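You operate a simulated robot arm through the tools that you are given. There is no shell and no other tool. Be economical: measure what you need, move in short steps, check, and stop when the job is done.

You run a simulated robot arm. Do the job below in one go: nothing can be reset, and whatever is moved stays where it is left.

## Task
Swap the brown sticker on the blue box for the teal sticker.
Fine: peel the brown one off into the large bay, lay the new one on the lid, roll it down with the black roller and put the roller back; the lid ends shut. Set down upright: black roller.

Only the result counts: the job must be done as asked and must still hold three seconds after the hand-in. Knocking over, shifting, dropping, spilling or breaking anything else fails it. A push-on lid holds only when it is set on centred and level and pressed home; a screw cap is set on level and turned clockwise until tight.

## Robot
A 7-joint arm with a two-finger parallel gripper, fixed in place. Base frame: the origin is at the foot of the arm, x ahead of it, y to its left, z up. Units: mm, rad, N and s.
With the tool pointing down near the work surface it reaches from about 460 to 920 mm from the base axis. Its first joint turns from -2.007 to 2.007 rad. Payload 3.91 kg.
The tool frame sits at the grasp point between the pads (the TCP): z along the fingers, y along the line on which they close. The tips reach 30 mm beyond it. The gripper opens to 110 mm. The fingers are 20 mm wide and 10 mm thick; the gripper's body (48 by 112 mm) begins 55 mm behind the TCP.
Orientation is that of the tool frame in the base frame, as [roll, pitch, yaw] about the fixed x, y, z axes, in that order (R = Rz(yaw) Ry(pitch) Rx(roll)). With the fingers straight down and closing along the base's y, the tool's x points along the base's -x, its y along +y and its z along -z.

## Interface
- The arm moves only by the tool drive_tool. Its argument "rows" is a list of rows, each a list of 2 entries, a list of its own where there are three numbers: the shift along the tool's x, y, z in mm, then the turn, a rotation vector about the tool's x, y, z in rad. In form: [[[dx, dy, dz], [wx, wy, wz]], ...]. A call has 1 to 10 rows; each row is the pose to reach, as a shift and turn from the pose commanded when the call began, along the tool's axes at that moment. "gripper" is the finger opening in mm, from 0 to 110, set as the call begins (left out, the last holds). A row lasts 0.2 s, in which the tool goes at most 50 mm and 0.15 rad; a call with a longer step from one row to the next is refused whole, and so is a gripper value outside its range. Where a pose cannot be reached the arm comes as near as it can. A force on the tool above 40 N (or 10 N above the force at the start of the call, whichever is more), or a blocked arm, ends the call early, and 0.2 s more pass. Each finger travels about 153 mm/s and halts on what it meets, pressing with about 45 N; the grip force reading is that of the motor and also rises with nothing between the fingers. The clock runs only during rows and for 0.2 s after the last one: add rows that repeat a pose to give the fingers time. It gives the time, the measured TCP pose, the force on the tool (base axes), the opening and the grip force at its end, in the units of the frame above (readings bear some noise), with the torque about the TCP (base axes, N m) and any sound that the robot's microphone picked up.
- Cameras (640 x 400 px; columns grow to the right, rows downward): "scene" is fixed at [225.6, 503.8, 1647.8]; the picture's right is [-0.77, -0.64, 0.00], its down [-0.57, 0.68, -0.46] and it looks along [0.29, -0.35, -0.89] (base axes); focal length 244 px, centre (320, 200). "wrist" rides on the gripper at [72, 17, -103] in the tool frame; the picture's right is [-0.23, 0.97, 0.00], its down [-0.76, -0.18, -0.62] and it looks along [-0.61, -0.14, 0.78] (tool axes); focal length 222 px, centre (320, 200). There is no depth. A picture from a camera that has moved, and an enlarged one, comes with that camera's place and axes in the base frame and with its lens. The place of the scene camera against the robot may be out by one fixed shift of up to 18 mm in any direction.
- get_image(camera): a new picture of that camera. It takes no simulated time.
- lift_body(by): slides the trunk up (or, below 0, down) by that many mm; the arm rides with it, the base frame stays. It gives what a move gives, with no picture.
- enlarge(camera, box): a new picture of the part [left, top, right, bottom] of that camera's present view, enlarged. It takes no simulated time.
- hand_in(): hands the job in; it is judged then, once.

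Go step by step. Nothing tells you positions but the pictures and the camera data: compare them with the known pose of the tool, close in by small moves and look again before you grip or let go. The budget is 120 turns and 68 pictures, counting those below and the enlarged ones. Unless the task says otherwise, let go and move clear before handing in, and close with one line.

The tools are called after "Request:" as a command line: name --argument value ..., lists and objects as JSON in quotes. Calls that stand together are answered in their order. drive_tool: Moves the arm, as the interface text tells. Its arguments: {"type":"object","properties":{"rows":{"type":"array","items":{"type":"array"}},"gripper":{"type":"number"}},"required":["rows"]} The other tools are called the same way: lift_body (by) slides the trunk up or down; get_image (camera) takes a picture; enlarge (camera, box) takes an enlarged picture of a part of a camera's view; hand_in () hands the job in.

At the start:

```text
clock: 0.0
ee_pos: [481.1, 16.0, 1230.7]
tcp_rot: [3.141, 0.0, -3.141]
wrist_force: [0.1, 0.5, 0.1]
wrist_torque: [-0.02, 0.0, -0.03]
finger_gap: 110.2
grip_force: 0.0
trunk travel left (down, up): [-800.0, 190.0]
```

scene: 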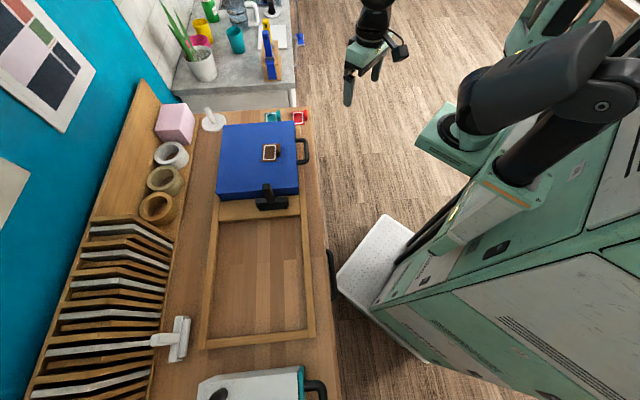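
wrist: 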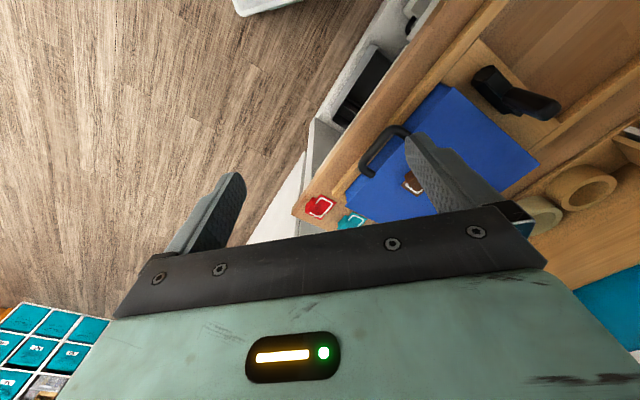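

I see a counter with a blue box carrying a brown sticker, the teal and red stickers beside it, a black roller, and a wooden frame with a large bay. I'll look closer first.

Request:
enlarge --camera "scene" --box '[190, 90, 330, 220]'

Request:
enlarge --camera "scene" --box '[100, 180, 340, 400]'

Request:
enlarge --camera "wrist" --box '[290, 50, 580, 240]'

```text
3.08 times, centred on (260, 155) of scene
camera zoom: at [225.6, 503.8, 1647.8], right [-0.77, -0.64, 0.0], down [-0.57, 0.68, -0.46], along [0.29, -0.35, -0.89], focal length 751 px, centre (505, 338)
```

zoom: 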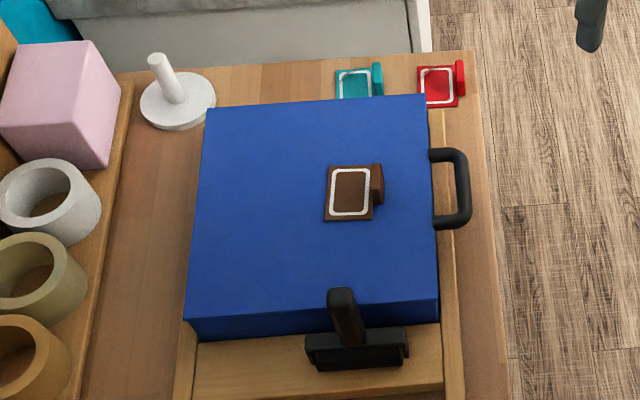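

```text
1.82 times, centred on (220, 290) of scene
camera zoom: at [225.6, 503.8, 1647.8], right [-0.77, -0.64, 0.0], down [-0.57, 0.68, -0.46], along [0.29, -0.35, -0.89], focal length 444 px, centre (502, 36)
```

zoom: 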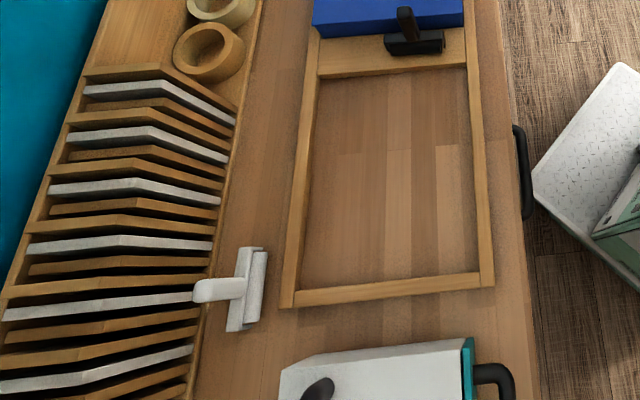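

```text
2.11 times, centred on (435, 145) of wrist
camera zoom: at [408.9, 34.2, 1335.3], right [0.23, 0.97, 0.0], down [0.76, -0.18, 0.62], along [0.61, -0.14, -0.78], focal length 468 px, centre (78, 316)
```

zoom: 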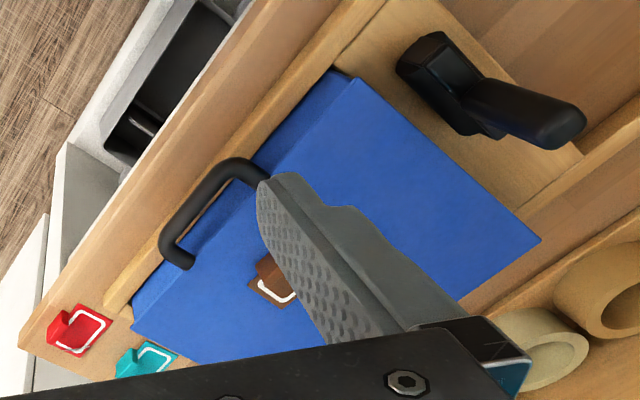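

The lid top is near z≈905, with the brown sticker around (745,177). The counter is turned about 45° from the base axes. I'll turn the tool to match and move to a viewing spot.

Request:
drive_tool --rows '[[[-11, 40, 0], [0, 0, 0.112]], [[-22, 81, 0], [0, 0, 0.224]], [[-34, 122, 0], [0, 0, 0.336]], [[-45, 162, 0], [0, 0, 0.448]], [[-56, 203, 0], [0, 0, 0.561]], [[-68, 243, 0], [0, 0, 0.673]], [[-79, 284, 0], [0, 0, 0.785]], [[-79, 284, 0], [0, 0, 0.785]]]'

Request:
get_image --camera "wrist"

```text
clock: 1.8
ee_pos: [557.7, 301.5, 1232.0]
tcp_rot: [-3.141, 0.0, 2.357]
wrist_force: [-0.3, -0.3, 0.2]
wrist_torque: [-0.02, 0.02, 0.01]
finger_gap: 110.0
grip_force: 0.0
trunk travel left (down, up): [-800.0, 190.0]
```

```text
62 pictures are left
camera wrist: at [520.5, 365.2, 1335.9], right [0.85, 0.53, 0.0], down [0.41, -0.66, 0.62], along [0.33, -0.53, -0.78], focal length 222 px, centre (320, 200)
```

wrist: 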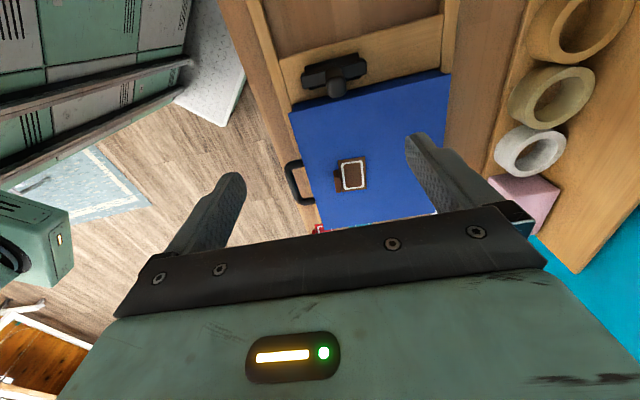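

The view is good. I'll enlarge the box, the roller and the tray, and use both cameras for positions.

Request:
enlarge --camera "wrist" --box '[260, 0, 480, 240]'

Request:
enlarge --camera "scene" --box '[240, 100, 320, 160]'

Request:
enlarge --camera "scene" --box '[200, 170, 320, 250]'

```text
1.67 times, centred on (370, 120) of wrist
camera zoom: at [520.5, 365.2, 1335.9], right [0.85, 0.53, 0.0], down [0.41, -0.66, 0.62], along [0.33, -0.53, -0.78], focal length 370 px, centre (237, 333)
```

zoom: 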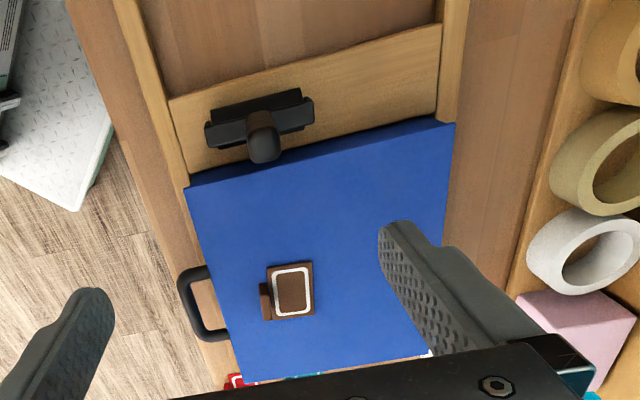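

```text
6.67 times, centred on (280, 130) of scene
camera zoom: at [225.6, 503.8, 1647.8], right [-0.77, -0.64, 0.0], down [-0.57, 0.68, -0.46], along [0.29, -0.35, -0.89], focal length 1627 px, centre (587, 667)
```

zoom: 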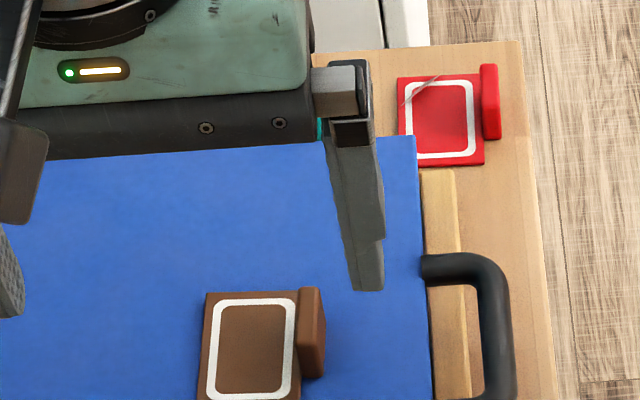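

```text
5.00 times, centred on (260, 210) of scene
camera zoom: at [225.6, 503.8, 1647.8], right [-0.77, -0.64, 0.0], down [-0.57, 0.68, -0.46], along [0.29, -0.35, -0.89], focal length 1220 px, centre (620, 150)
```

zoom: 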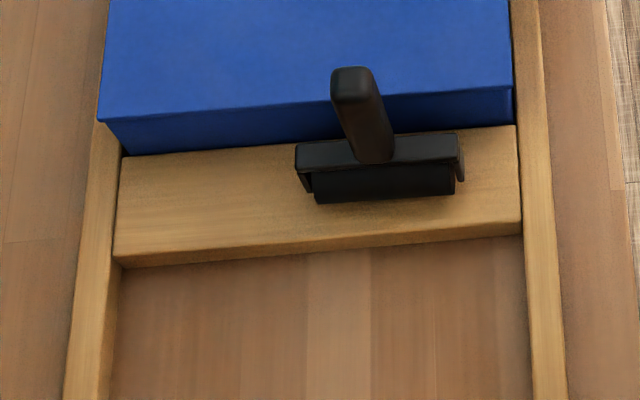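

The open framed area is the large bay. The blue box's lid is shut, with its handle towards me. I'll move above the brown sticker and lower the trunk for a close view.

Request:
drive_tool --rows '[[[-45, 6, 0], [0, 0, 0]], [[-90, 12, 0], [0, 0, 0]], [[-135, 18, 0], [0, 0, 0]], [[-180, 24, 0], [0, 0, 0]], [[-215, 29, 0], [0, 0, 0]], [[-215, 29, 0], [0, 0, 0]]]'

Request:
lift_body --by -130

Request:
get_image --camera "wrist"

Request:
get_image --camera "scene"

```text
clock: 3.2
ee_pos: [731.7, 170.0, 1231.5]
tcp_rot: [-3.141, 0.002, 2.356]
wrist_force: [0.3, 0.5, -0.2]
wrist_torque: [-0.02, 0.0, -0.05]
finger_gap: 110.2
grip_force: 0.1
trunk travel left (down, up): [-800.0, 190.0]
```

```text
clock: 4.8
ee_pos: [732.8, 171.1, 1100.6]
tcp_rot: [-3.141, 0.0, 2.357]
wrist_force: [-0.1, 0.0, -0.2]
wrist_torque: [0.03, 0.0, 0.01]
finger_gap: 110.0
grip_force: 0.0
trunk travel left (down, up): [-670.0, 320.0]
```

```text
58 pictures are left
camera wrist: at [693.8, 234.4, 1205.1], right [0.85, 0.53, 0.0], down [0.41, -0.66, 0.62], along [0.33, -0.53, -0.78], focal length 222 px, centre (320, 200)
```

wrist: 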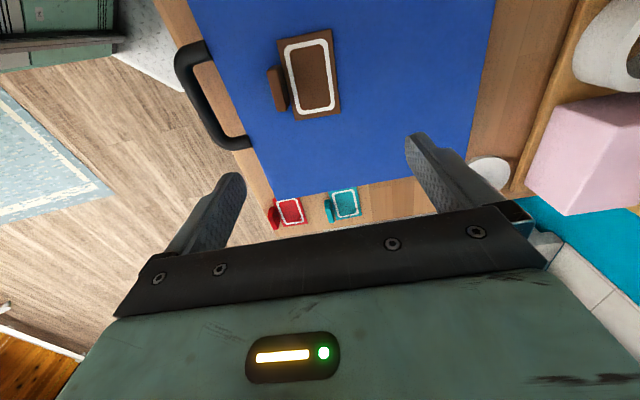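

```text
57 pictures are left
```

scene: 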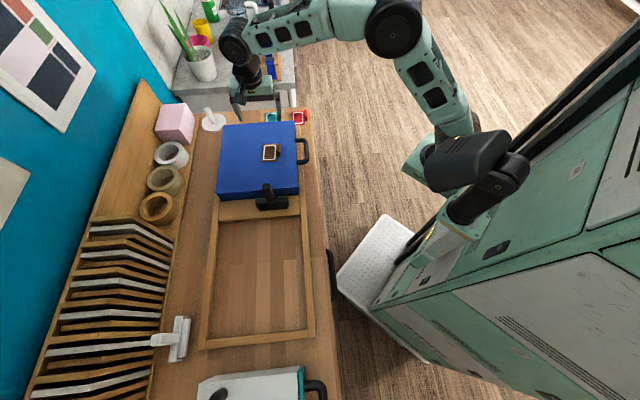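

The triangulated lid height is about 941 and the plate centre about (711,191). The tab is about 39 mm towards the robot side, near (684,163). I'll move over the tab and come down partway.

Request:
drive_tool --rows '[[[15, -20, 30], [0, 0, 0]], [[29, -40, 60], [0, 0, 0]], [[29, -40, 80], [0, 0, 0]], [[29, -40, 80], [0, 0, 0]]]'

Request:
get_image --camera "wrist"

Request:
enlarge --camera "scene" --box '[200, 90, 340, 180]'

```text
clock: 5.8
ee_pos: [685.9, 163.4, 1020.1]
tcp_rot: [3.142, 0.001, 2.358]
wrist_force: [0.1, 0.1, 0.2]
wrist_torque: [0.0, 0.01, 0.02]
finger_gap: 109.9
grip_force: 0.1
trunk travel left (down, up): [-670.0, 320.0]
```

```text
56 pictures are left
camera wrist: at [646.5, 226.6, 1124.0], right [0.85, 0.53, 0.0], down [0.41, -0.66, 0.62], along [0.33, -0.53, -0.78], focal length 222 px, centre (320, 200)
```

wrist: 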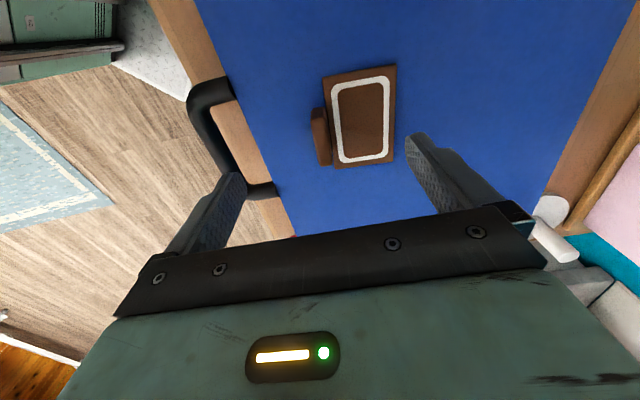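

```text
4.44 times, centred on (270, 135) of scene
camera zoom: at [225.6, 503.8, 1647.8], right [-0.77, -0.64, 0.0], down [-0.57, 0.68, -0.46], along [0.29, -0.35, -0.89], focal length 1085 px, centre (542, 489)
```

zoom: 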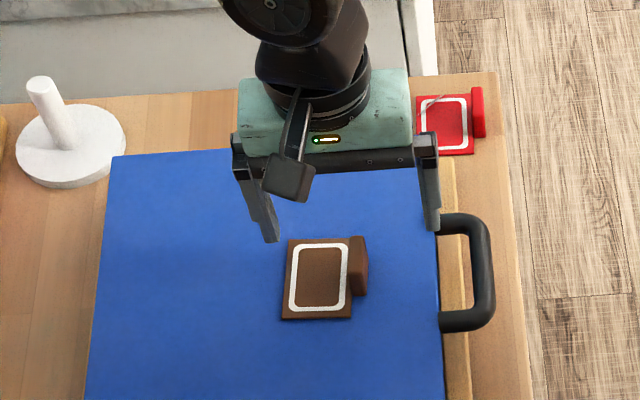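

The tab is in line with the closing axis. I'll lower 30 mm and check again.

Request:
drive_tool --rows '[[[0, 0, 15], [0, 0, 0]], [[0, 0, 30], [0, 0, 0]], [[0, 0, 30], [0, 0, 0]]]' --gripper 60

Request:
enlarge --camera "wrist" --box '[200, 60, 460, 240]'

Request:
enlarge --camera "scene" --box '[230, 110, 320, 170]'

```text
clock: 6.6
ee_pos: [684.0, 164.0, 989.5]
tcp_rot: [-3.139, 0.0, 2.355]
wrist_force: [-0.5, 0.3, 0.3]
wrist_torque: [0.0, -0.02, 0.01]
finger_gap: 60.3
grip_force: 0.1
trunk travel left (down, up): [-670.0, 320.0]
```

```text
2.22 times, centred on (330, 150) of wrist
camera zoom: at [645.7, 226.7, 1094.3], right [0.85, 0.53, 0.0], down [0.41, -0.66, 0.62], along [0.33, -0.53, -0.78], focal length 494 px, centre (298, 311)
```

zoom: 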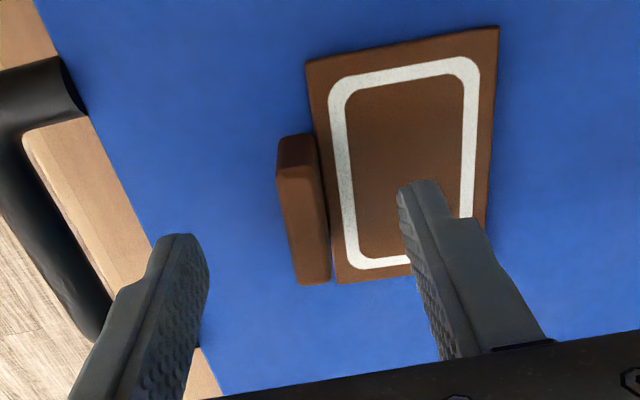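

```text
6.67 times, centred on (275, 140) of scene
camera zoom: at [225.6, 503.8, 1647.8], right [-0.77, -0.64, 0.0], down [-0.57, 0.68, -0.46], along [0.29, -0.35, -0.89], focal length 1627 px, centre (620, 600)
```

zoom: 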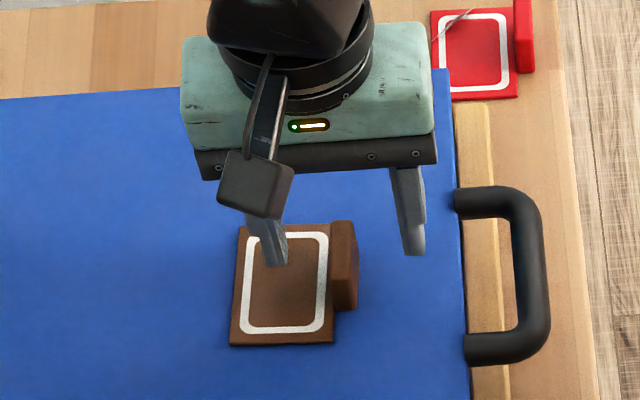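

The plate centre is about (711,190.5,940). The tab centre is about (688.5,163.5), its top is near 957, and it is turned about 4° from my tool. I'll align, lower so the tips reach about 946, and close.

Request:
drive_tool --rows '[[[-3.5, 2.8, 0], [0, 0, 0.065]], [[-3.5, 2.8, 7], [0, 0, 0.065]], [[-3.5, 2.8, 13], [0, 0, 0.065]], [[-3.5, 2.8, 13], [0, 0, 0.065]]]' --gripper 50

Request:
enlarge --camera "wrist" --box '[200, 80, 440, 240]'

```text
clock: 7.6
ee_pos: [689.7, 162.8, 977.7]
tcp_rot: [3.141, 0.001, 2.29]
wrist_force: [0.2, -0.5, 0.2]
wrist_torque: [-0.03, -0.01, 0.0]
finger_gap: 50.3
grip_force: 0.1
trunk travel left (down, up): [-670.0, 320.0]
```

```text
2.50 times, centred on (320, 160) of wrist
camera zoom: at [653.4, 228.9, 1081.2], right [0.88, 0.47, 0.0], down [0.37, -0.69, 0.62], along [0.29, -0.55, -0.78], focal length 555 px, centre (320, 300)
```

zoom: 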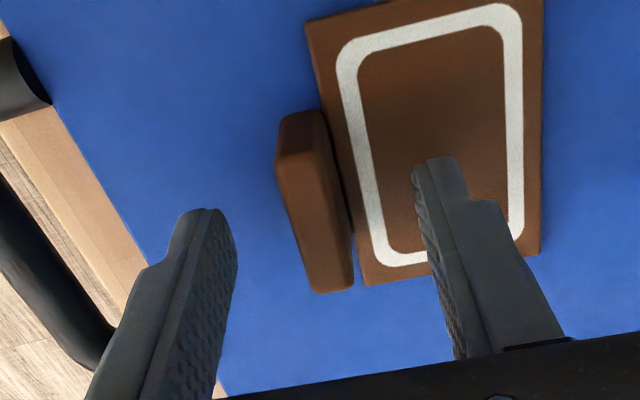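

The tool is aligned with the plate and tab. I'll go down 3 mm more and close.

Request:
drive_tool --rows '[[[0, 0, 3], [0, 0, 0]], [[0, 0, 3], [0, 0, 0]]]'

Request:
drive_tool --rows '[[[0, 0, 3], [0, 0, 0]], [[0, 0, 3], [0, 0, 0]], [[0, 0, 3], [0, 0, 0]]]' --gripper 0

Request:
enlarge --camera "wrist" --box '[200, 80, 440, 240]'

```text
clock: 8.2
ee_pos: [688.3, 162.6, 975.1]
tcp_rot: [-3.141, 0.0, 2.291]
wrist_force: [-0.6, 0.5, 0.4]
wrist_torque: [0.02, 0.01, 0.0]
finger_gap: 50.2
grip_force: 0.1
trunk travel left (down, up): [-670.0, 320.0]
```

```text
clock: 9.0
ee_pos: [687.9, 162.6, 970.8]
tcp_rot: [3.14, 0.0, 2.291]
wrist_force: [0.7, 0.6, 6.0]
wrist_torque: [0.09, -0.02, 0.0]
finger_gap: 9.8
grip_force: 45.2
trunk travel left (down, up): [-670.0, 320.0]
```

```text
2.50 times, centred on (320, 160) of wrist
camera zoom: at [653.8, 228.3, 1075.9], right [0.88, 0.47, 0.0], down [0.37, -0.69, 0.62], along [0.3, -0.55, -0.78], focal length 555 px, centre (320, 300)
```

zoom: 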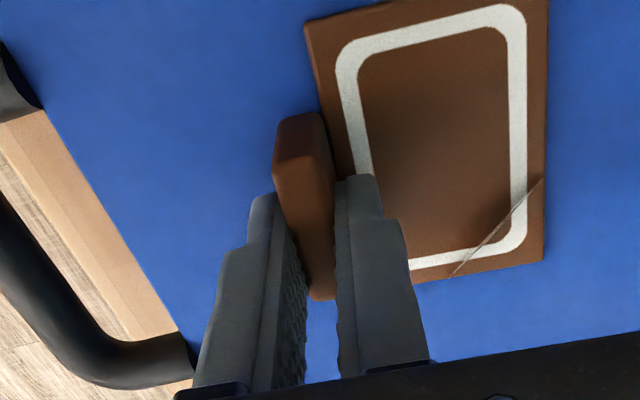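

The tab is gripped at 9.8 mm. I'll start peeling gently with a small lift plus a tilt, watching the force and the lid.

Request:
drive_tool --rows '[[[0, 0, -1], [0.03, 0, 0]], [[0, 0, -3], [0.06, 0, 0]], [[0, 0, -5], [0.09, 0, 0]]]'

Request:
get_image --camera "wrist"

```text
clock: 9.8
ee_pos: [686.9, 163.3, 975.4]
tcp_rot: [-3.052, 0.0, 2.292]
wrist_force: [0.9, 0.5, 2.0]
wrist_torque: [0.14, -0.14, 0.01]
finger_gap: 9.7
grip_force: 45.3
trunk travel left (down, up): [-670.0, 320.0]
```

```text
50 pictures are left
camera wrist: at [660.1, 234.9, 1078.4], right [0.88, 0.47, -0.09], down [0.41, -0.65, 0.64], along [0.24, -0.6, -0.77], focal length 222 px, centre (320, 200)
```

wrist: 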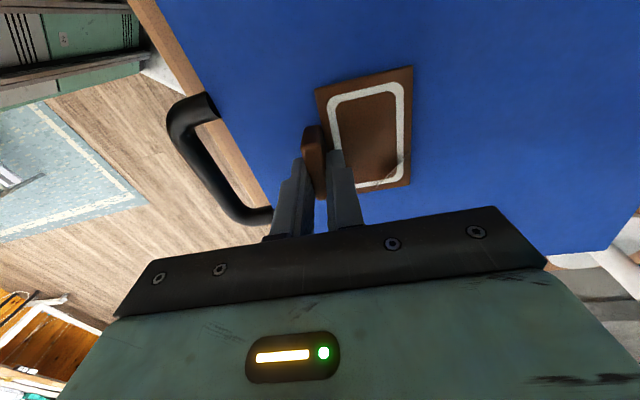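

The force is low so far. I'll continue the peel along an arc with more tilt.

Request:
drive_tool --rows '[[[0, 3, -4], [0.065, 0, 0]], [[0, 6, -9], [0.13, 0, 0]], [[0, 9, -14], [0.195, 0, 0]], [[0, 12, -19], [0.26, 0, 0]], [[0, 12, -19], [0.26, 0, 0]]]'

Request:
enlarge --camera "wrist" --box '[140, 20, 500, 260]'

Request:
enlarge --camera "scene" --box '[200, 90, 340, 180]'

```text
clock: 11.0
ee_pos: [699.6, 172.7, 994.3]
tcp_rot: [-2.791, 0.001, 2.29]
wrist_force: [-0.5, 0.6, -0.1]
wrist_torque: [-0.01, 0.0, -0.01]
finger_gap: 10.0
grip_force: 45.0
trunk travel left (down, up): [-670.0, 320.0]
```

```text
1.67 times, centred on (320, 140) of wrist
camera zoom: at [690.0, 260.7, 1087.2], right [0.84, 0.43, -0.33], down [0.54, -0.54, 0.65], along [0.1, -0.72, -0.69], focal length 370 px, centre (320, 300)
```

zoom: 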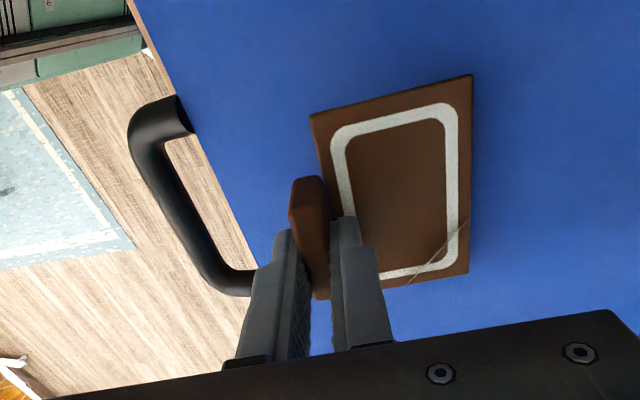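

```text
4.44 times, centred on (270, 135) of scene
camera zoom: at [225.6, 503.8, 1647.8], right [-0.77, -0.64, 0.0], down [-0.57, 0.68, -0.46], along [0.29, -0.35, -0.89], focal length 1085 px, centre (542, 489)
```

zoom: 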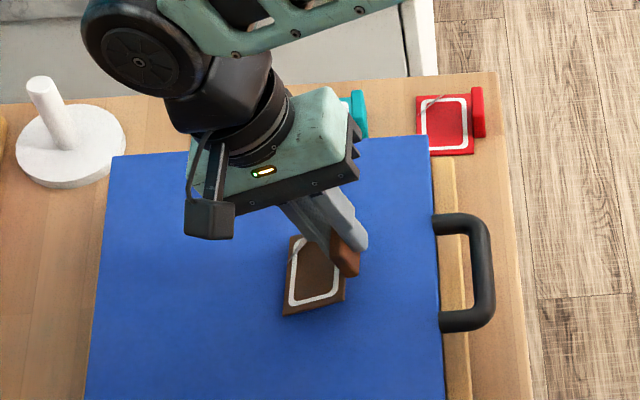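

The sticker looks free. I'll lift straight up and untilt.

Request:
drive_tool --rows '[[[0, -7, -19], [0, 0, 0]], [[0, -17, -47], [0, 0, 0]], [[0, -27, -75], [-0.12, 0, 0]], [[0, -34, -94], [-0.24, 0, 0]], [[0, -34, -94], [-0.35, 0, 0]], [[0, -34, -94], [-0.35, 0, 0]]]'

Request:
enlarge --camera "scene" --box '[200, 90, 340, 180]'

Request:
get_image --camera "wrist"

```text
clock: 12.4
ee_pos: [699.2, 172.2, 1094.8]
tcp_rot: [-3.141, 0.0, 2.291]
wrist_force: [0.4, 0.6, -1.0]
wrist_torque: [0.03, 0.02, 0.01]
finger_gap: 9.9
grip_force: 45.2
trunk travel left (down, up): [-670.0, 320.0]
```

```text
4.44 times, centred on (270, 135) of scene
camera zoom: at [225.6, 503.8, 1647.8], right [-0.77, -0.64, 0.0], down [-0.57, 0.68, -0.46], along [0.29, -0.35, -0.89], focal length 1085 px, centre (542, 489)
```

zoom: 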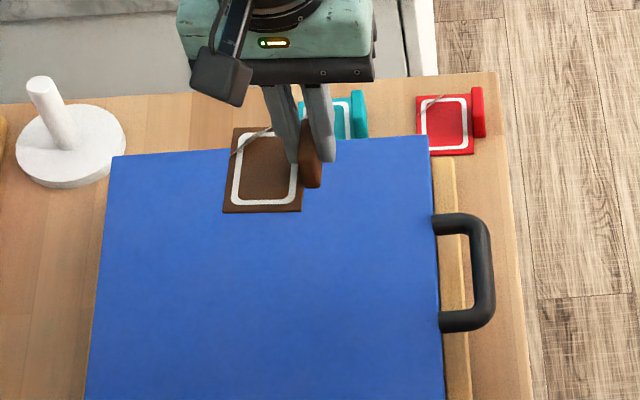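

```text
46 pictures are left
camera wrist: at [665.0, 237.8, 1199.1], right [0.88, 0.47, 0.0], down [0.37, -0.69, 0.62], along [0.29, -0.55, -0.78], focal length 222 px, centre (320, 200)
```

wrist: 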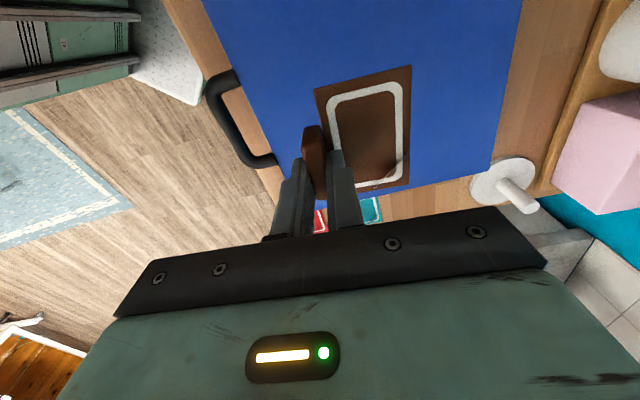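

The brown sticker is off and the lid stayed shut. The counter's axes match the current tool yaw. Next I carry the sticker to above the large bay.

Request:
drive_tool --rows '[[[45, 0, 0], [0, 0, 0]], [[90, 0, 0], [0, 0, 0]], [[135, 0, 0], [0, 0, 0]], [[180, 0, 0], [0, 0, 0]], [[225, 0, 0], [0, 0, 0]], [[270, 0, 0], [0, 0, 0]], [[315, 0, 0], [0, 0, 0]], [[360, 0, 0], [0, 0, 0]], [[400, 5, 0], [0, 0, 0]], [[400, 5, 0], [0, 0, 0]]]'

Request:
get_image --camera "wrist"

Request:
get_image --camera "scene"

```text
clock: 14.6
ee_pos: [437.2, 475.2, 1096.1]
tcp_rot: [-3.14, -0.001, 2.291]
wrist_force: [0.2, -0.9, -0.9]
wrist_torque: [-0.01, -0.03, 0.02]
finger_gap: 9.7
grip_force: 44.9
trunk travel left (down, up): [-670.0, 320.0]
```

```text
45 pictures are left
camera wrist: at [401.9, 541.5, 1199.9], right [0.88, 0.47, 0.0], down [0.37, -0.69, 0.62], along [0.29, -0.55, -0.78], focal length 222 px, centre (320, 200)
```

wrist: 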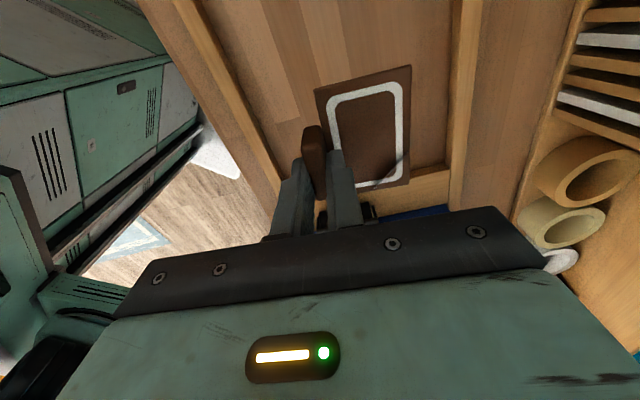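

```text
44 pictures are left
```

scene: 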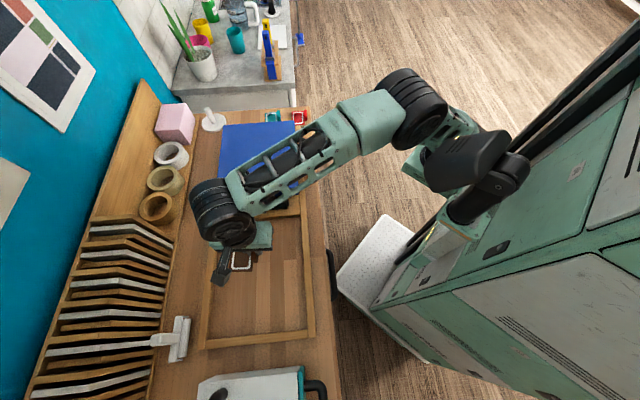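

The sticker is inside the rails of the bay. I'll lower it in stages.

Request:
drive_tool --rows '[[[0, 0, 45], [0, 0, 0]], [[0, 0, 90], [0, 0, 0]], [[0, 0, 130], [0, 0, 0]], [[0, 0, 150], [0, 0, 0]], [[0, 0, 150], [0, 0, 0]]]'

Request:
get_image --camera "wrist"

Request:
enlarge --camera "scene" --box '[170, 190, 340, 330]'

```text
clock: 15.8
ee_pos: [438.4, 475.5, 944.2]
tcp_rot: [3.141, 0.001, 2.292]
wrist_force: [0.6, -0.1, 0.0]
wrist_torque: [0.02, 0.02, -0.01]
finger_gap: 9.7
grip_force: 44.8
trunk travel left (down, up): [-670.0, 320.0]
```

```text
43 pictures are left
camera wrist: at [403.0, 541.0, 1049.1], right [0.88, 0.47, 0.0], down [0.37, -0.69, 0.62], along [0.29, -0.55, -0.78], focal length 222 px, centre (320, 200)
```

wrist: 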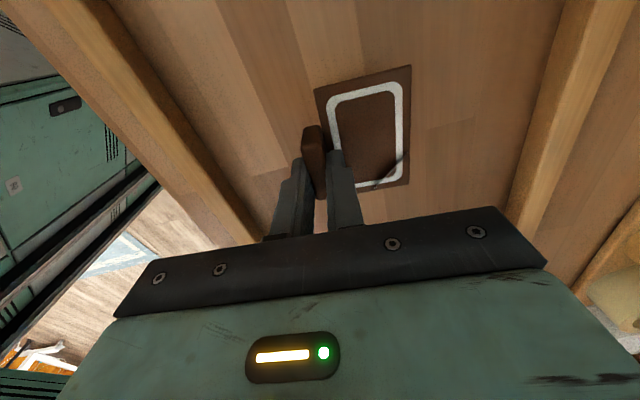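

```text
2.86 times, centred on (255, 260) of scene
camera zoom: at [225.6, 503.8, 1647.8], right [-0.77, -0.64, 0.0], down [-0.57, 0.68, -0.46], along [0.29, -0.35, -0.89], focal length 697 px, centre (506, 29)
```

zoom: 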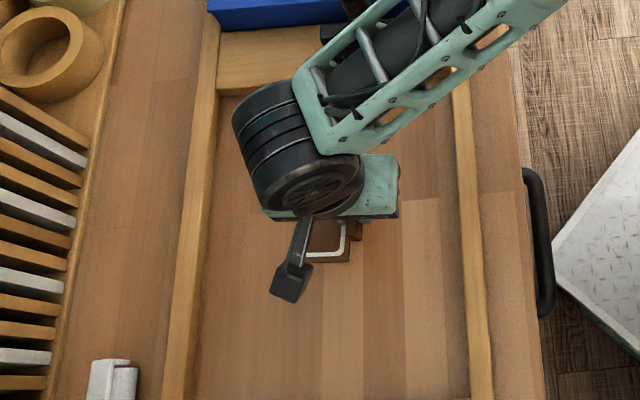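

The floor is estimated at about z 849, so contact should come near TCP 882. I'll lower 50 mm, then go slowly.

Request:
drive_tool --rows '[[[0, 0, 20], [0, 0, 0]], [[0, 0, 38], [0, 0, 0]], [[0, 0, 46], [0, 0, 0]], [[0, 0, 49], [0, 0, 0]], [[0, 0, 52], [0, 0, 0]], [[0, 0, 55], [0, 0, 0]], [[0, 0, 55], [0, 0, 0]]]'

Request:
get_image --camera "wrist"

```text
clock: 17.4
ee_pos: [439.2, 478.3, 894.8]
tcp_rot: [3.134, -0.005, 2.293]
wrist_force: [-3.2, -6.5, 16.3]
wrist_torque: [-0.18, 0.09, -0.02]
finger_gap: 9.8
grip_force: 44.8
trunk travel left (down, up): [-670.0, 320.0]
stopped in row 7: the force on the tool passed its limit at 42 N (the readings are from after the stop); the commanded pose is now the measured one
```

```text
41 pictures are left
camera wrist: at [404.0, 542.1, 999.1], right [0.88, 0.47, 0.01], down [0.37, -0.69, 0.62], along [0.3, -0.54, -0.79], focal length 222 px, centre (320, 200)
```

wrist: 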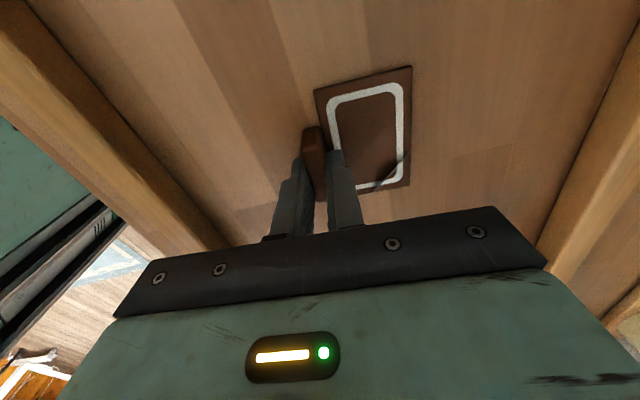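

It is touching the bay floor. I'll ease up a little, open, and rise.

Request:
drive_tool --rows '[[[0, 0, -1], [0, 0, 0]], [[0, 0, -1], [0, 0, 0]], [[0, 0, -1], [0, 0, 0]]]' --gripper 40

Request:
drive_tool --rows '[[[0, 0, -20], [0, 0, 0]], [[0, 0, -50], [0, 0, 0]], [[0, 0, -100], [0, 0, 0]], [[0, 0, -150], [0, 0, 0]], [[0, 0, -200], [0, 0, 0]], [[0, 0, -200], [0, 0, 0]]]'

Request:
get_image --camera "wrist"

```text
clock: 18.2
ee_pos: [438.4, 476.8, 892.9]
tcp_rot: [3.137, -0.001, 2.292]
wrist_force: [-0.1, 0.7, 0.2]
wrist_torque: [0.04, -0.01, 0.0]
finger_gap: 39.9
grip_force: 0.0
trunk travel left (down, up): [-670.0, 320.0]
```

```text
clock: 19.6
ee_pos: [435.4, 476.9, 1094.9]
tcp_rot: [3.136, -0.003, 2.292]
wrist_force: [-0.4, -0.3, -0.1]
wrist_torque: [-0.04, 0.0, -0.02]
finger_gap: 40.0
grip_force: 0.0
trunk travel left (down, up): [-670.0, 320.0]
```

```text
40 pictures are left
camera wrist: at [401.0, 541.6, 1199.0], right [0.88, 0.47, 0.0], down [0.37, -0.69, 0.62], along [0.3, -0.55, -0.78], focal length 222 px, centre (320, 200)
```

wrist: 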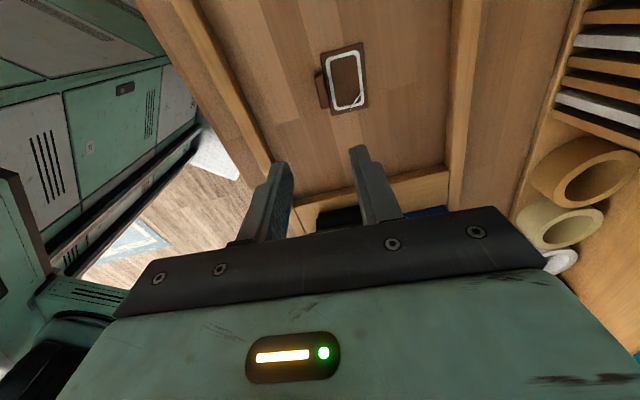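

The brown sticker is in the large bay. I now move over to the teal sticker.

Request:
drive_tool --rows '[[[-48, 1, 0], [0, 0, 0]], [[-96, 2, 0], [0, 0, 0]], [[-144, 3, 0], [0, 0, 0]], [[-192, 4, 0], [0, 0, 0]], [[-240, 5, 0], [0, 0, 0]], [[-288, 6, 0], [0, 0, 0]], [[-336, 8, 0], [0, 0, 0]], [[-384, 10, 0], [0, 0, 0]], [[-432, 12, 0], [0, 0, 0]]]'

Request:
drive_tool --rows '[[[-48, 1, 0], [0, 0, 0]], [[-96, 2, 0], [0, 0, 0]], [[-149, 3, 0], [0, 0, 0]], [[-149, 3, 0], [0, 0, 0]]]'

Request:
get_image --camera "wrist"

```text
clock: 21.6
ee_pos: [733.8, 157.8, 1095.3]
tcp_rot: [3.135, -0.005, 2.295]
wrist_force: [-0.3, -0.2, -1.0]
wrist_torque: [-0.04, -0.02, -0.01]
finger_gap: 39.8
grip_force: 0.0
trunk travel left (down, up): [-670.0, 320.0]
```

```text
refused: row 3 steps farther than a row can; nothing moved
```

```text
39 pictures are left
camera wrist: at [699.2, 222.9, 1198.9], right [0.88, 0.47, 0.0], down [0.37, -0.69, 0.62], along [0.3, -0.54, -0.78], focal length 222 px, centre (320, 200)
```

wrist: 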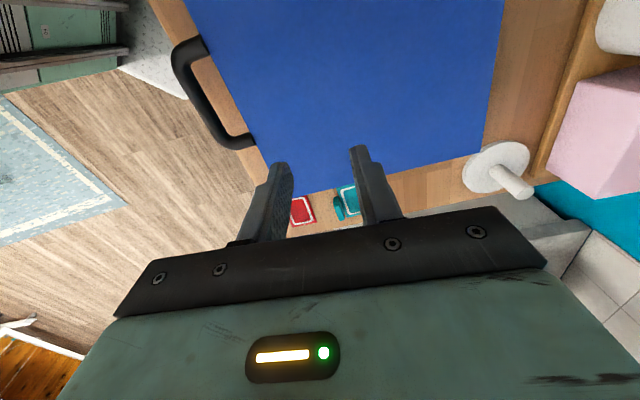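

Request:
drive_tool --rows '[[[-48, 1, 0], [0, 0, 0]], [[-96, 2, 0], [0, 0, 0]], [[-143, 3, 0], [0, 0, 0]], [[-150, 3, 0], [0, 0, 0]]]'

Request:
get_image --camera "wrist"

```text
clock: 22.6
ee_pos: [834.2, 48.3, 1093.3]
tcp_rot: [3.136, -0.002, 2.292]
wrist_force: [-0.1, 0.1, 0.5]
wrist_torque: [0.01, -0.01, -0.01]
finger_gap: 40.0
grip_force: 0.0
trunk travel left (down, up): [-670.0, 320.0]
```

```text
38 pictures are left
camera wrist: at [799.7, 114.0, 1198.2], right [0.88, 0.47, 0.01], down [0.37, -0.69, 0.62], along [0.3, -0.54, -0.78], focal length 222 px, centre (320, 200)
```

wrist: 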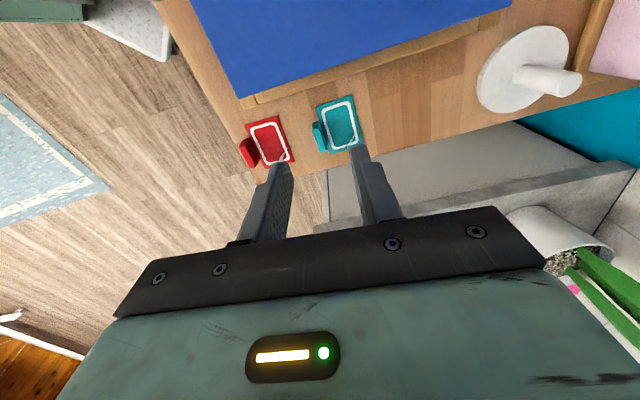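

The teal tab lies about 58 mm further along tool −x and 14 mm along −y. I'll move over it and descend partway.

Request:
drive_tool --rows '[[[-29, -7, 20], [0, 0, 0]], [[-57, -13, 45], [0, 0, 0]], [[-57, -13, 90], [0, 0, 0]], [[-57, -13, 120], [0, 0, 0]], [[-57, -13, 120], [0, 0, 0]]]' --gripper 60

Request:
enlarge --camera "wrist" --box '[200, 40, 440, 200]'

Request:
enlarge --camera "scene" --box '[200, 80, 340, 170]'

```text
clock: 23.8
ee_pos: [863.4, -2.9, 971.7]
tcp_rot: [3.135, -0.003, 2.292]
wrist_force: [-0.6, -0.1, 0.3]
wrist_torque: [-0.01, -0.02, -0.02]
finger_gap: 60.0
grip_force: 0.0
trunk travel left (down, up): [-670.0, 320.0]
```

```text
2.50 times, centred on (320, 120) of wrist
camera zoom: at [828.5, 62.4, 1076.9], right [0.88, 0.47, 0.01], down [0.37, -0.69, 0.62], along [0.3, -0.54, -0.78], focal length 555 px, centre (320, 400)
```

zoom: 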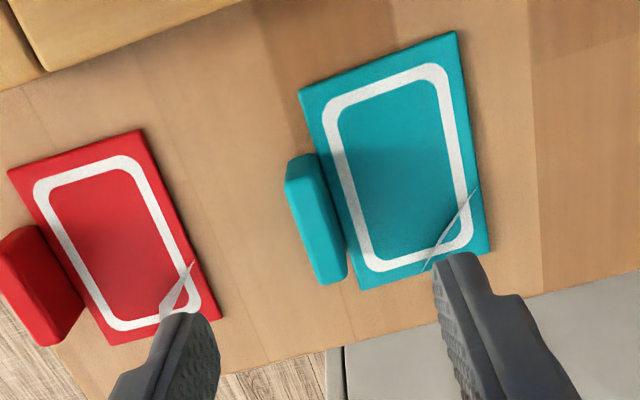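

```text
4.44 times, centred on (270, 125) of scene
camera zoom: at [225.6, 503.8, 1647.8], right [-0.77, -0.64, 0.0], down [-0.57, 0.68, -0.46], along [0.29, -0.35, -0.89], focal length 1085 px, centre (542, 533)
```

zoom: 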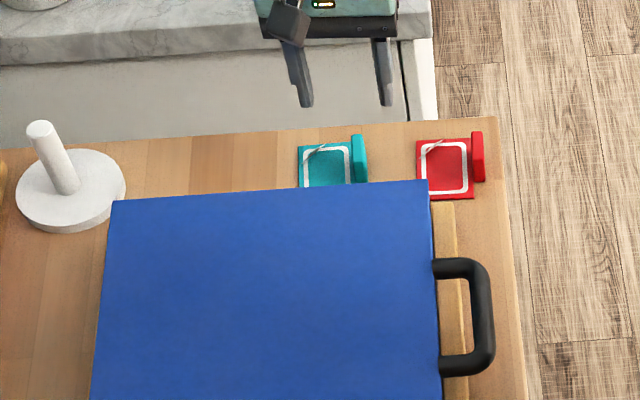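

The teal plate is turned about −0.08 rad relative to the tool. I'll align, descend to just above the plate, and check.

Request:
drive_tool --rows '[[[-4, -1, 0], [0, 0, -0.08]], [[-4, -1, 30], [0, 0, -0.08]], [[-4, -1, 55], [0, 0, -0.08]], [[-4, -1, 62], [0, 0, -0.08]], [[-4, -1, 62], [0, 0, -0.08]]]'

Request:
enlarge --camera "wrist" --box '[200, 80, 440, 240]'

```text
clock: 25.0
ee_pos: [864.5, -4.5, 908.5]
tcp_rot: [3.136, -0.003, 2.372]
wrist_force: [0.7, 0.1, -0.2]
wrist_torque: [0.0, 0.04, -0.02]
finger_gap: 60.3
grip_force: 0.0
trunk travel left (down, up): [-670.0, 320.0]
```

```text
2.50 times, centred on (320, 160) of wrist
camera zoom: at [824.9, 57.2, 1013.7], right [0.84, 0.54, 0.01], down [0.42, -0.66, 0.62], along [0.34, -0.52, -0.78], focal length 555 px, centre (320, 300)
```

zoom: 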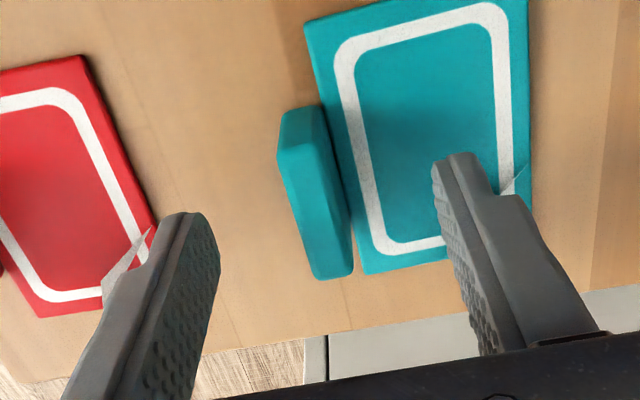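

The view matches the earlier brown approach, and the red sticker is clear of the fingers. I'll narrow slightly, lower 7 mm and close.

Request:
drive_tool --rows '[[[0, 0, 0], [0, 0, 0]], [[0, 0, 4], [0, 0, 0]], [[0, 0, 7], [0, 0, 0]], [[0, 0, 7], [0, 0, 0]]]' --gripper 36

Request:
enlarge --camera "wrist" --box '[200, 80, 440, 240]'

```text
clock: 26.0
ee_pos: [864.5, -6.1, 902.8]
tcp_rot: [3.134, -0.002, 2.373]
wrist_force: [-0.4, -0.2, 0.4]
wrist_torque: [-0.01, 0.01, -0.01]
finger_gap: 36.0
grip_force: 0.2
trunk travel left (down, up): [-670.0, 320.0]
```

```text
2.50 times, centred on (320, 160) of wrist
camera zoom: at [824.9, 56.9, 1006.9], right [0.84, 0.54, 0.01], down [0.42, -0.66, 0.62], along [0.34, -0.52, -0.78], focal length 555 px, centre (320, 300)
```

zoom: 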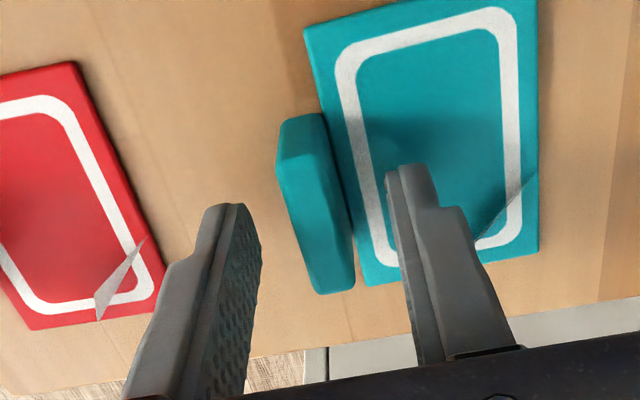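

Request:
drive_tool --rows '[[[0, 0, 2], [0.004, 0, 0]], [[0, 0, 4], [0.007, 0, 0]], [[0, 0, 4], [0.007, 0, 0]]]'

Request:
drive_tool --rows '[[[0, 0, 0], [0, 0, 0]], [[0, 0, 0], [0, 0, 0]], [[0, 0, 0], [0, 0, 0]]]' --gripper 0

Request:
drive_tool --rows '[[[0, 0, -10], [0, 0, 0]], [[0, 0, -30], [0, 0, 0]], [[0, 0, -60], [0, 0, 0]], [[0, 0, -105], [0, 0, 0]], [[0, 0, -150], [0, 0, 0]], [[0, 0, -150], [0, 0, 0]]]'

Request:
get_image --camera "wrist"

```text
clock: 26.8
ee_pos: [864.7, -6.3, 899.6]
tcp_rot: [-3.139, -0.002, 2.373]
wrist_force: [0.6, 0.9, 0.5]
wrist_torque: [0.01, 0.01, 0.01]
finger_gap: 35.9
grip_force: 0.0
trunk travel left (down, up): [-670.0, 320.0]
```

```text
clock: 27.6
ee_pos: [865.1, -5.1, 899.8]
tcp_rot: [-3.141, -0.002, 2.372]
wrist_force: [0.0, -0.1, 0.1]
wrist_torque: [-0.02, -0.01, 0.0]
finger_gap: 9.8
grip_force: 45.6
trunk travel left (down, up): [-670.0, 320.0]
```

```text
clock: 29.0
ee_pos: [866.0, -5.7, 1048.8]
tcp_rot: [3.141, -0.004, 2.371]
wrist_force: [-0.4, -1.0, 0.4]
wrist_torque: [0.0, -0.01, 0.01]
finger_gap: 9.9
grip_force: 44.8
trunk travel left (down, up): [-670.0, 320.0]
```

```text
33 pictures are left
camera wrist: at [826.3, 57.2, 1152.6], right [0.84, 0.54, 0.0], down [0.42, -0.66, 0.62], along [0.34, -0.52, -0.78], focal length 222 px, centre (320, 200)
```

wrist: 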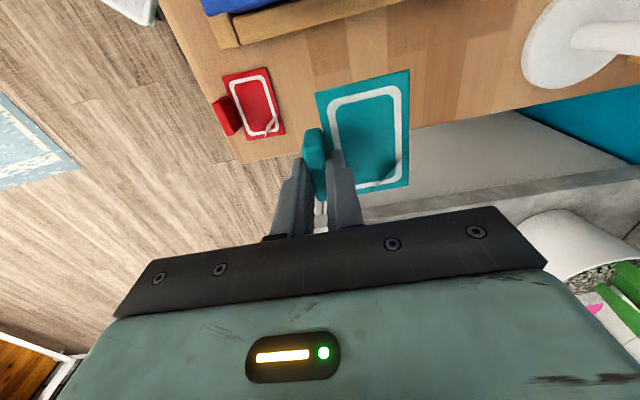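

The teal sticker is held just as the brown one was. I'll carry it to the spot on the lid where the brown one sat.

Request:
drive_tool --rows '[[[45, 0, 0], [0, 0, 0.016]], [[90, -1, 0], [0, 0, 0.032]], [[135, -2, 0], [0, 0, 0.048]], [[180, -3, 0], [0, 0, 0.064]], [[225, -3, 0], [0, 0, 0.08]], [[245, -3.4, 0], [0, 0, 0.08]], [[245, -3.4, 30], [0, 0, 0.08]], [[245, -3.4, 58], [0, 0, 0.08]], [[245, -3.4, 58], [0, 0, 0.08]]]'

Request:
get_image --camera "wrist"

Request:
enlarge --camera "scene" --box '[200, 90, 340, 180]'

```text
clock: 31.0
ee_pos: [685.9, 162.8, 991.6]
tcp_rot: [3.142, -0.004, 2.291]
wrist_force: [0.0, -0.5, -0.2]
wrist_torque: [0.02, -0.04, -0.01]
finger_gap: 9.4
grip_force: 44.8
trunk travel left (down, up): [-670.0, 320.0]
```

```text
32 pictures are left
camera wrist: at [650.9, 229.3, 1096.1], right [0.88, 0.47, 0.0], down [0.37, -0.69, 0.62], along [0.29, -0.55, -0.78], focal length 222 px, centre (320, 200)
```

wrist: 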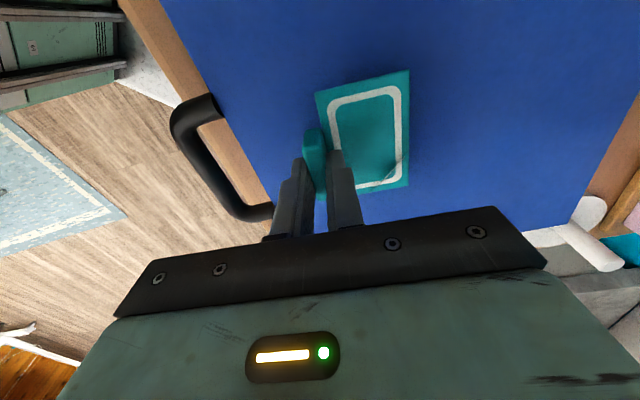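

```text
4.44 times, centred on (270, 135) of scene
camera zoom: at [225.6, 503.8, 1647.8], right [-0.77, -0.64, 0.0], down [-0.57, 0.68, -0.46], along [0.29, -0.35, -0.89], focal length 1085 px, centre (542, 489)
```

zoom: 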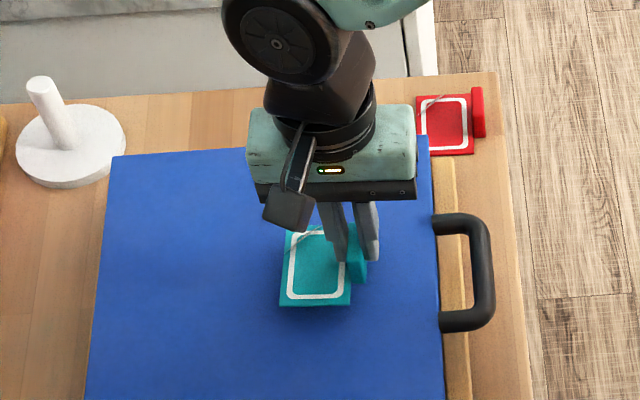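

The sticker is lined up. I'll lower it gently onto the lid.

Request:
drive_tool --rows '[[[-1.3, 1.5, 8], [0, 0, 0]], [[-1.3, 1.5, 14], [0, 0, 0]], [[-1.3, 1.5, 16], [0, 0, 0]], [[-1.3, 1.5, 17.5], [0, 0, 0]], [[-1.3, 1.5, 19], [0, 0, 0]], [[-1.3, 1.5, 19], [0, 0, 0]]]'

```text
clock: 32.4
ee_pos: [688.4, 162.7, 973.8]
tcp_rot: [-3.141, 0.0, 2.292]
wrist_force: [-1.0, -2.6, 11.4]
wrist_torque: [0.23, 0.15, 0.03]
finger_gap: 9.7
grip_force: 45.3
trunk travel left (down, up): [-670.0, 320.0]
```

Contact at 11 N. I'll open and rise, without pulling.

Request:
drive_tool --rows '[[[0, 0, 0], [0, 0, 0]], [[0, 0, 0], [0, 0, 0]], [[0, 0, 0], [0, 0, 0]]]' --gripper 34

Request:
drive_tool --rows '[[[0, 0, -15], [0, 0, 0]], [[0, 0, -40], [0, 0, 0]], [[0, 0, -85], [0, 0, 0]], [[0, 0, -130], [0, 0, 0]], [[0, 0, -130], [0, 0, 0]]]'

Request:
get_image --camera "wrist"

Request:
enlarge --camera "scene" --box '[200, 110, 340, 230]'

```text
clock: 33.2
ee_pos: [688.5, 164.1, 972.6]
tcp_rot: [-3.139, -0.002, 2.292]
wrist_force: [-1.0, 0.8, -0.6]
wrist_torque: [0.0, -0.02, 0.0]
finger_gap: 34.0
grip_force: 0.0
trunk travel left (down, up): [-670.0, 320.0]
```

```text
clock: 34.4
ee_pos: [686.1, 162.3, 1100.9]
tcp_rot: [-3.14, -0.001, 2.292]
wrist_force: [-0.7, 0.0, 0.0]
wrist_torque: [-0.01, -0.01, -0.01]
finger_gap: 34.1
grip_force: 0.0
trunk travel left (down, up): [-670.0, 320.0]
```

```text
30 pictures are left
camera wrist: at [651.4, 227.6, 1205.4], right [0.88, 0.47, 0.0], down [0.37, -0.69, 0.62], along [0.29, -0.55, -0.78], focal length 222 px, centre (320, 200)
```

wrist: 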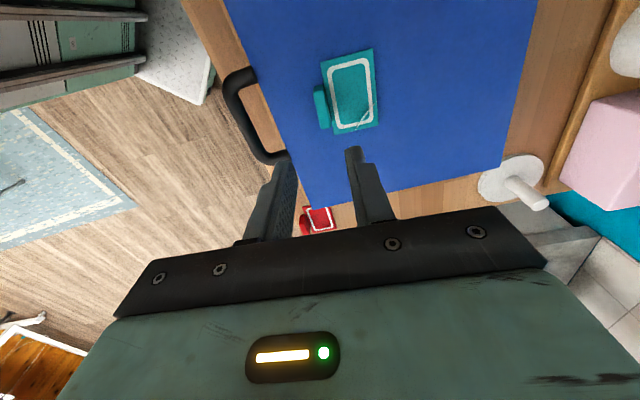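

```text
3.33 times, centred on (270, 170) of scene
camera zoom: at [225.6, 503.8, 1647.8], right [-0.77, -0.64, 0.0], down [-0.57, 0.68, -0.46], along [0.29, -0.35, -0.89], focal length 814 px, centre (487, 300)
```

zoom: 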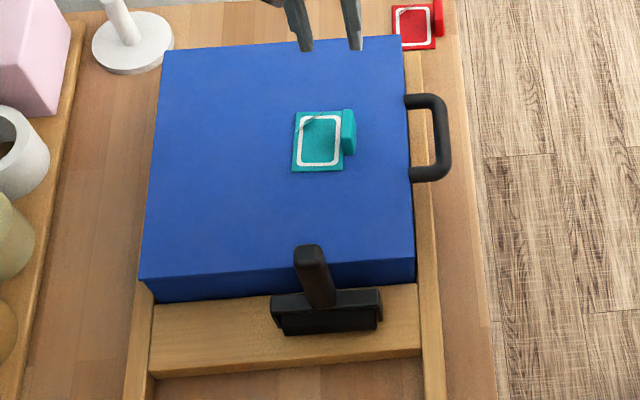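

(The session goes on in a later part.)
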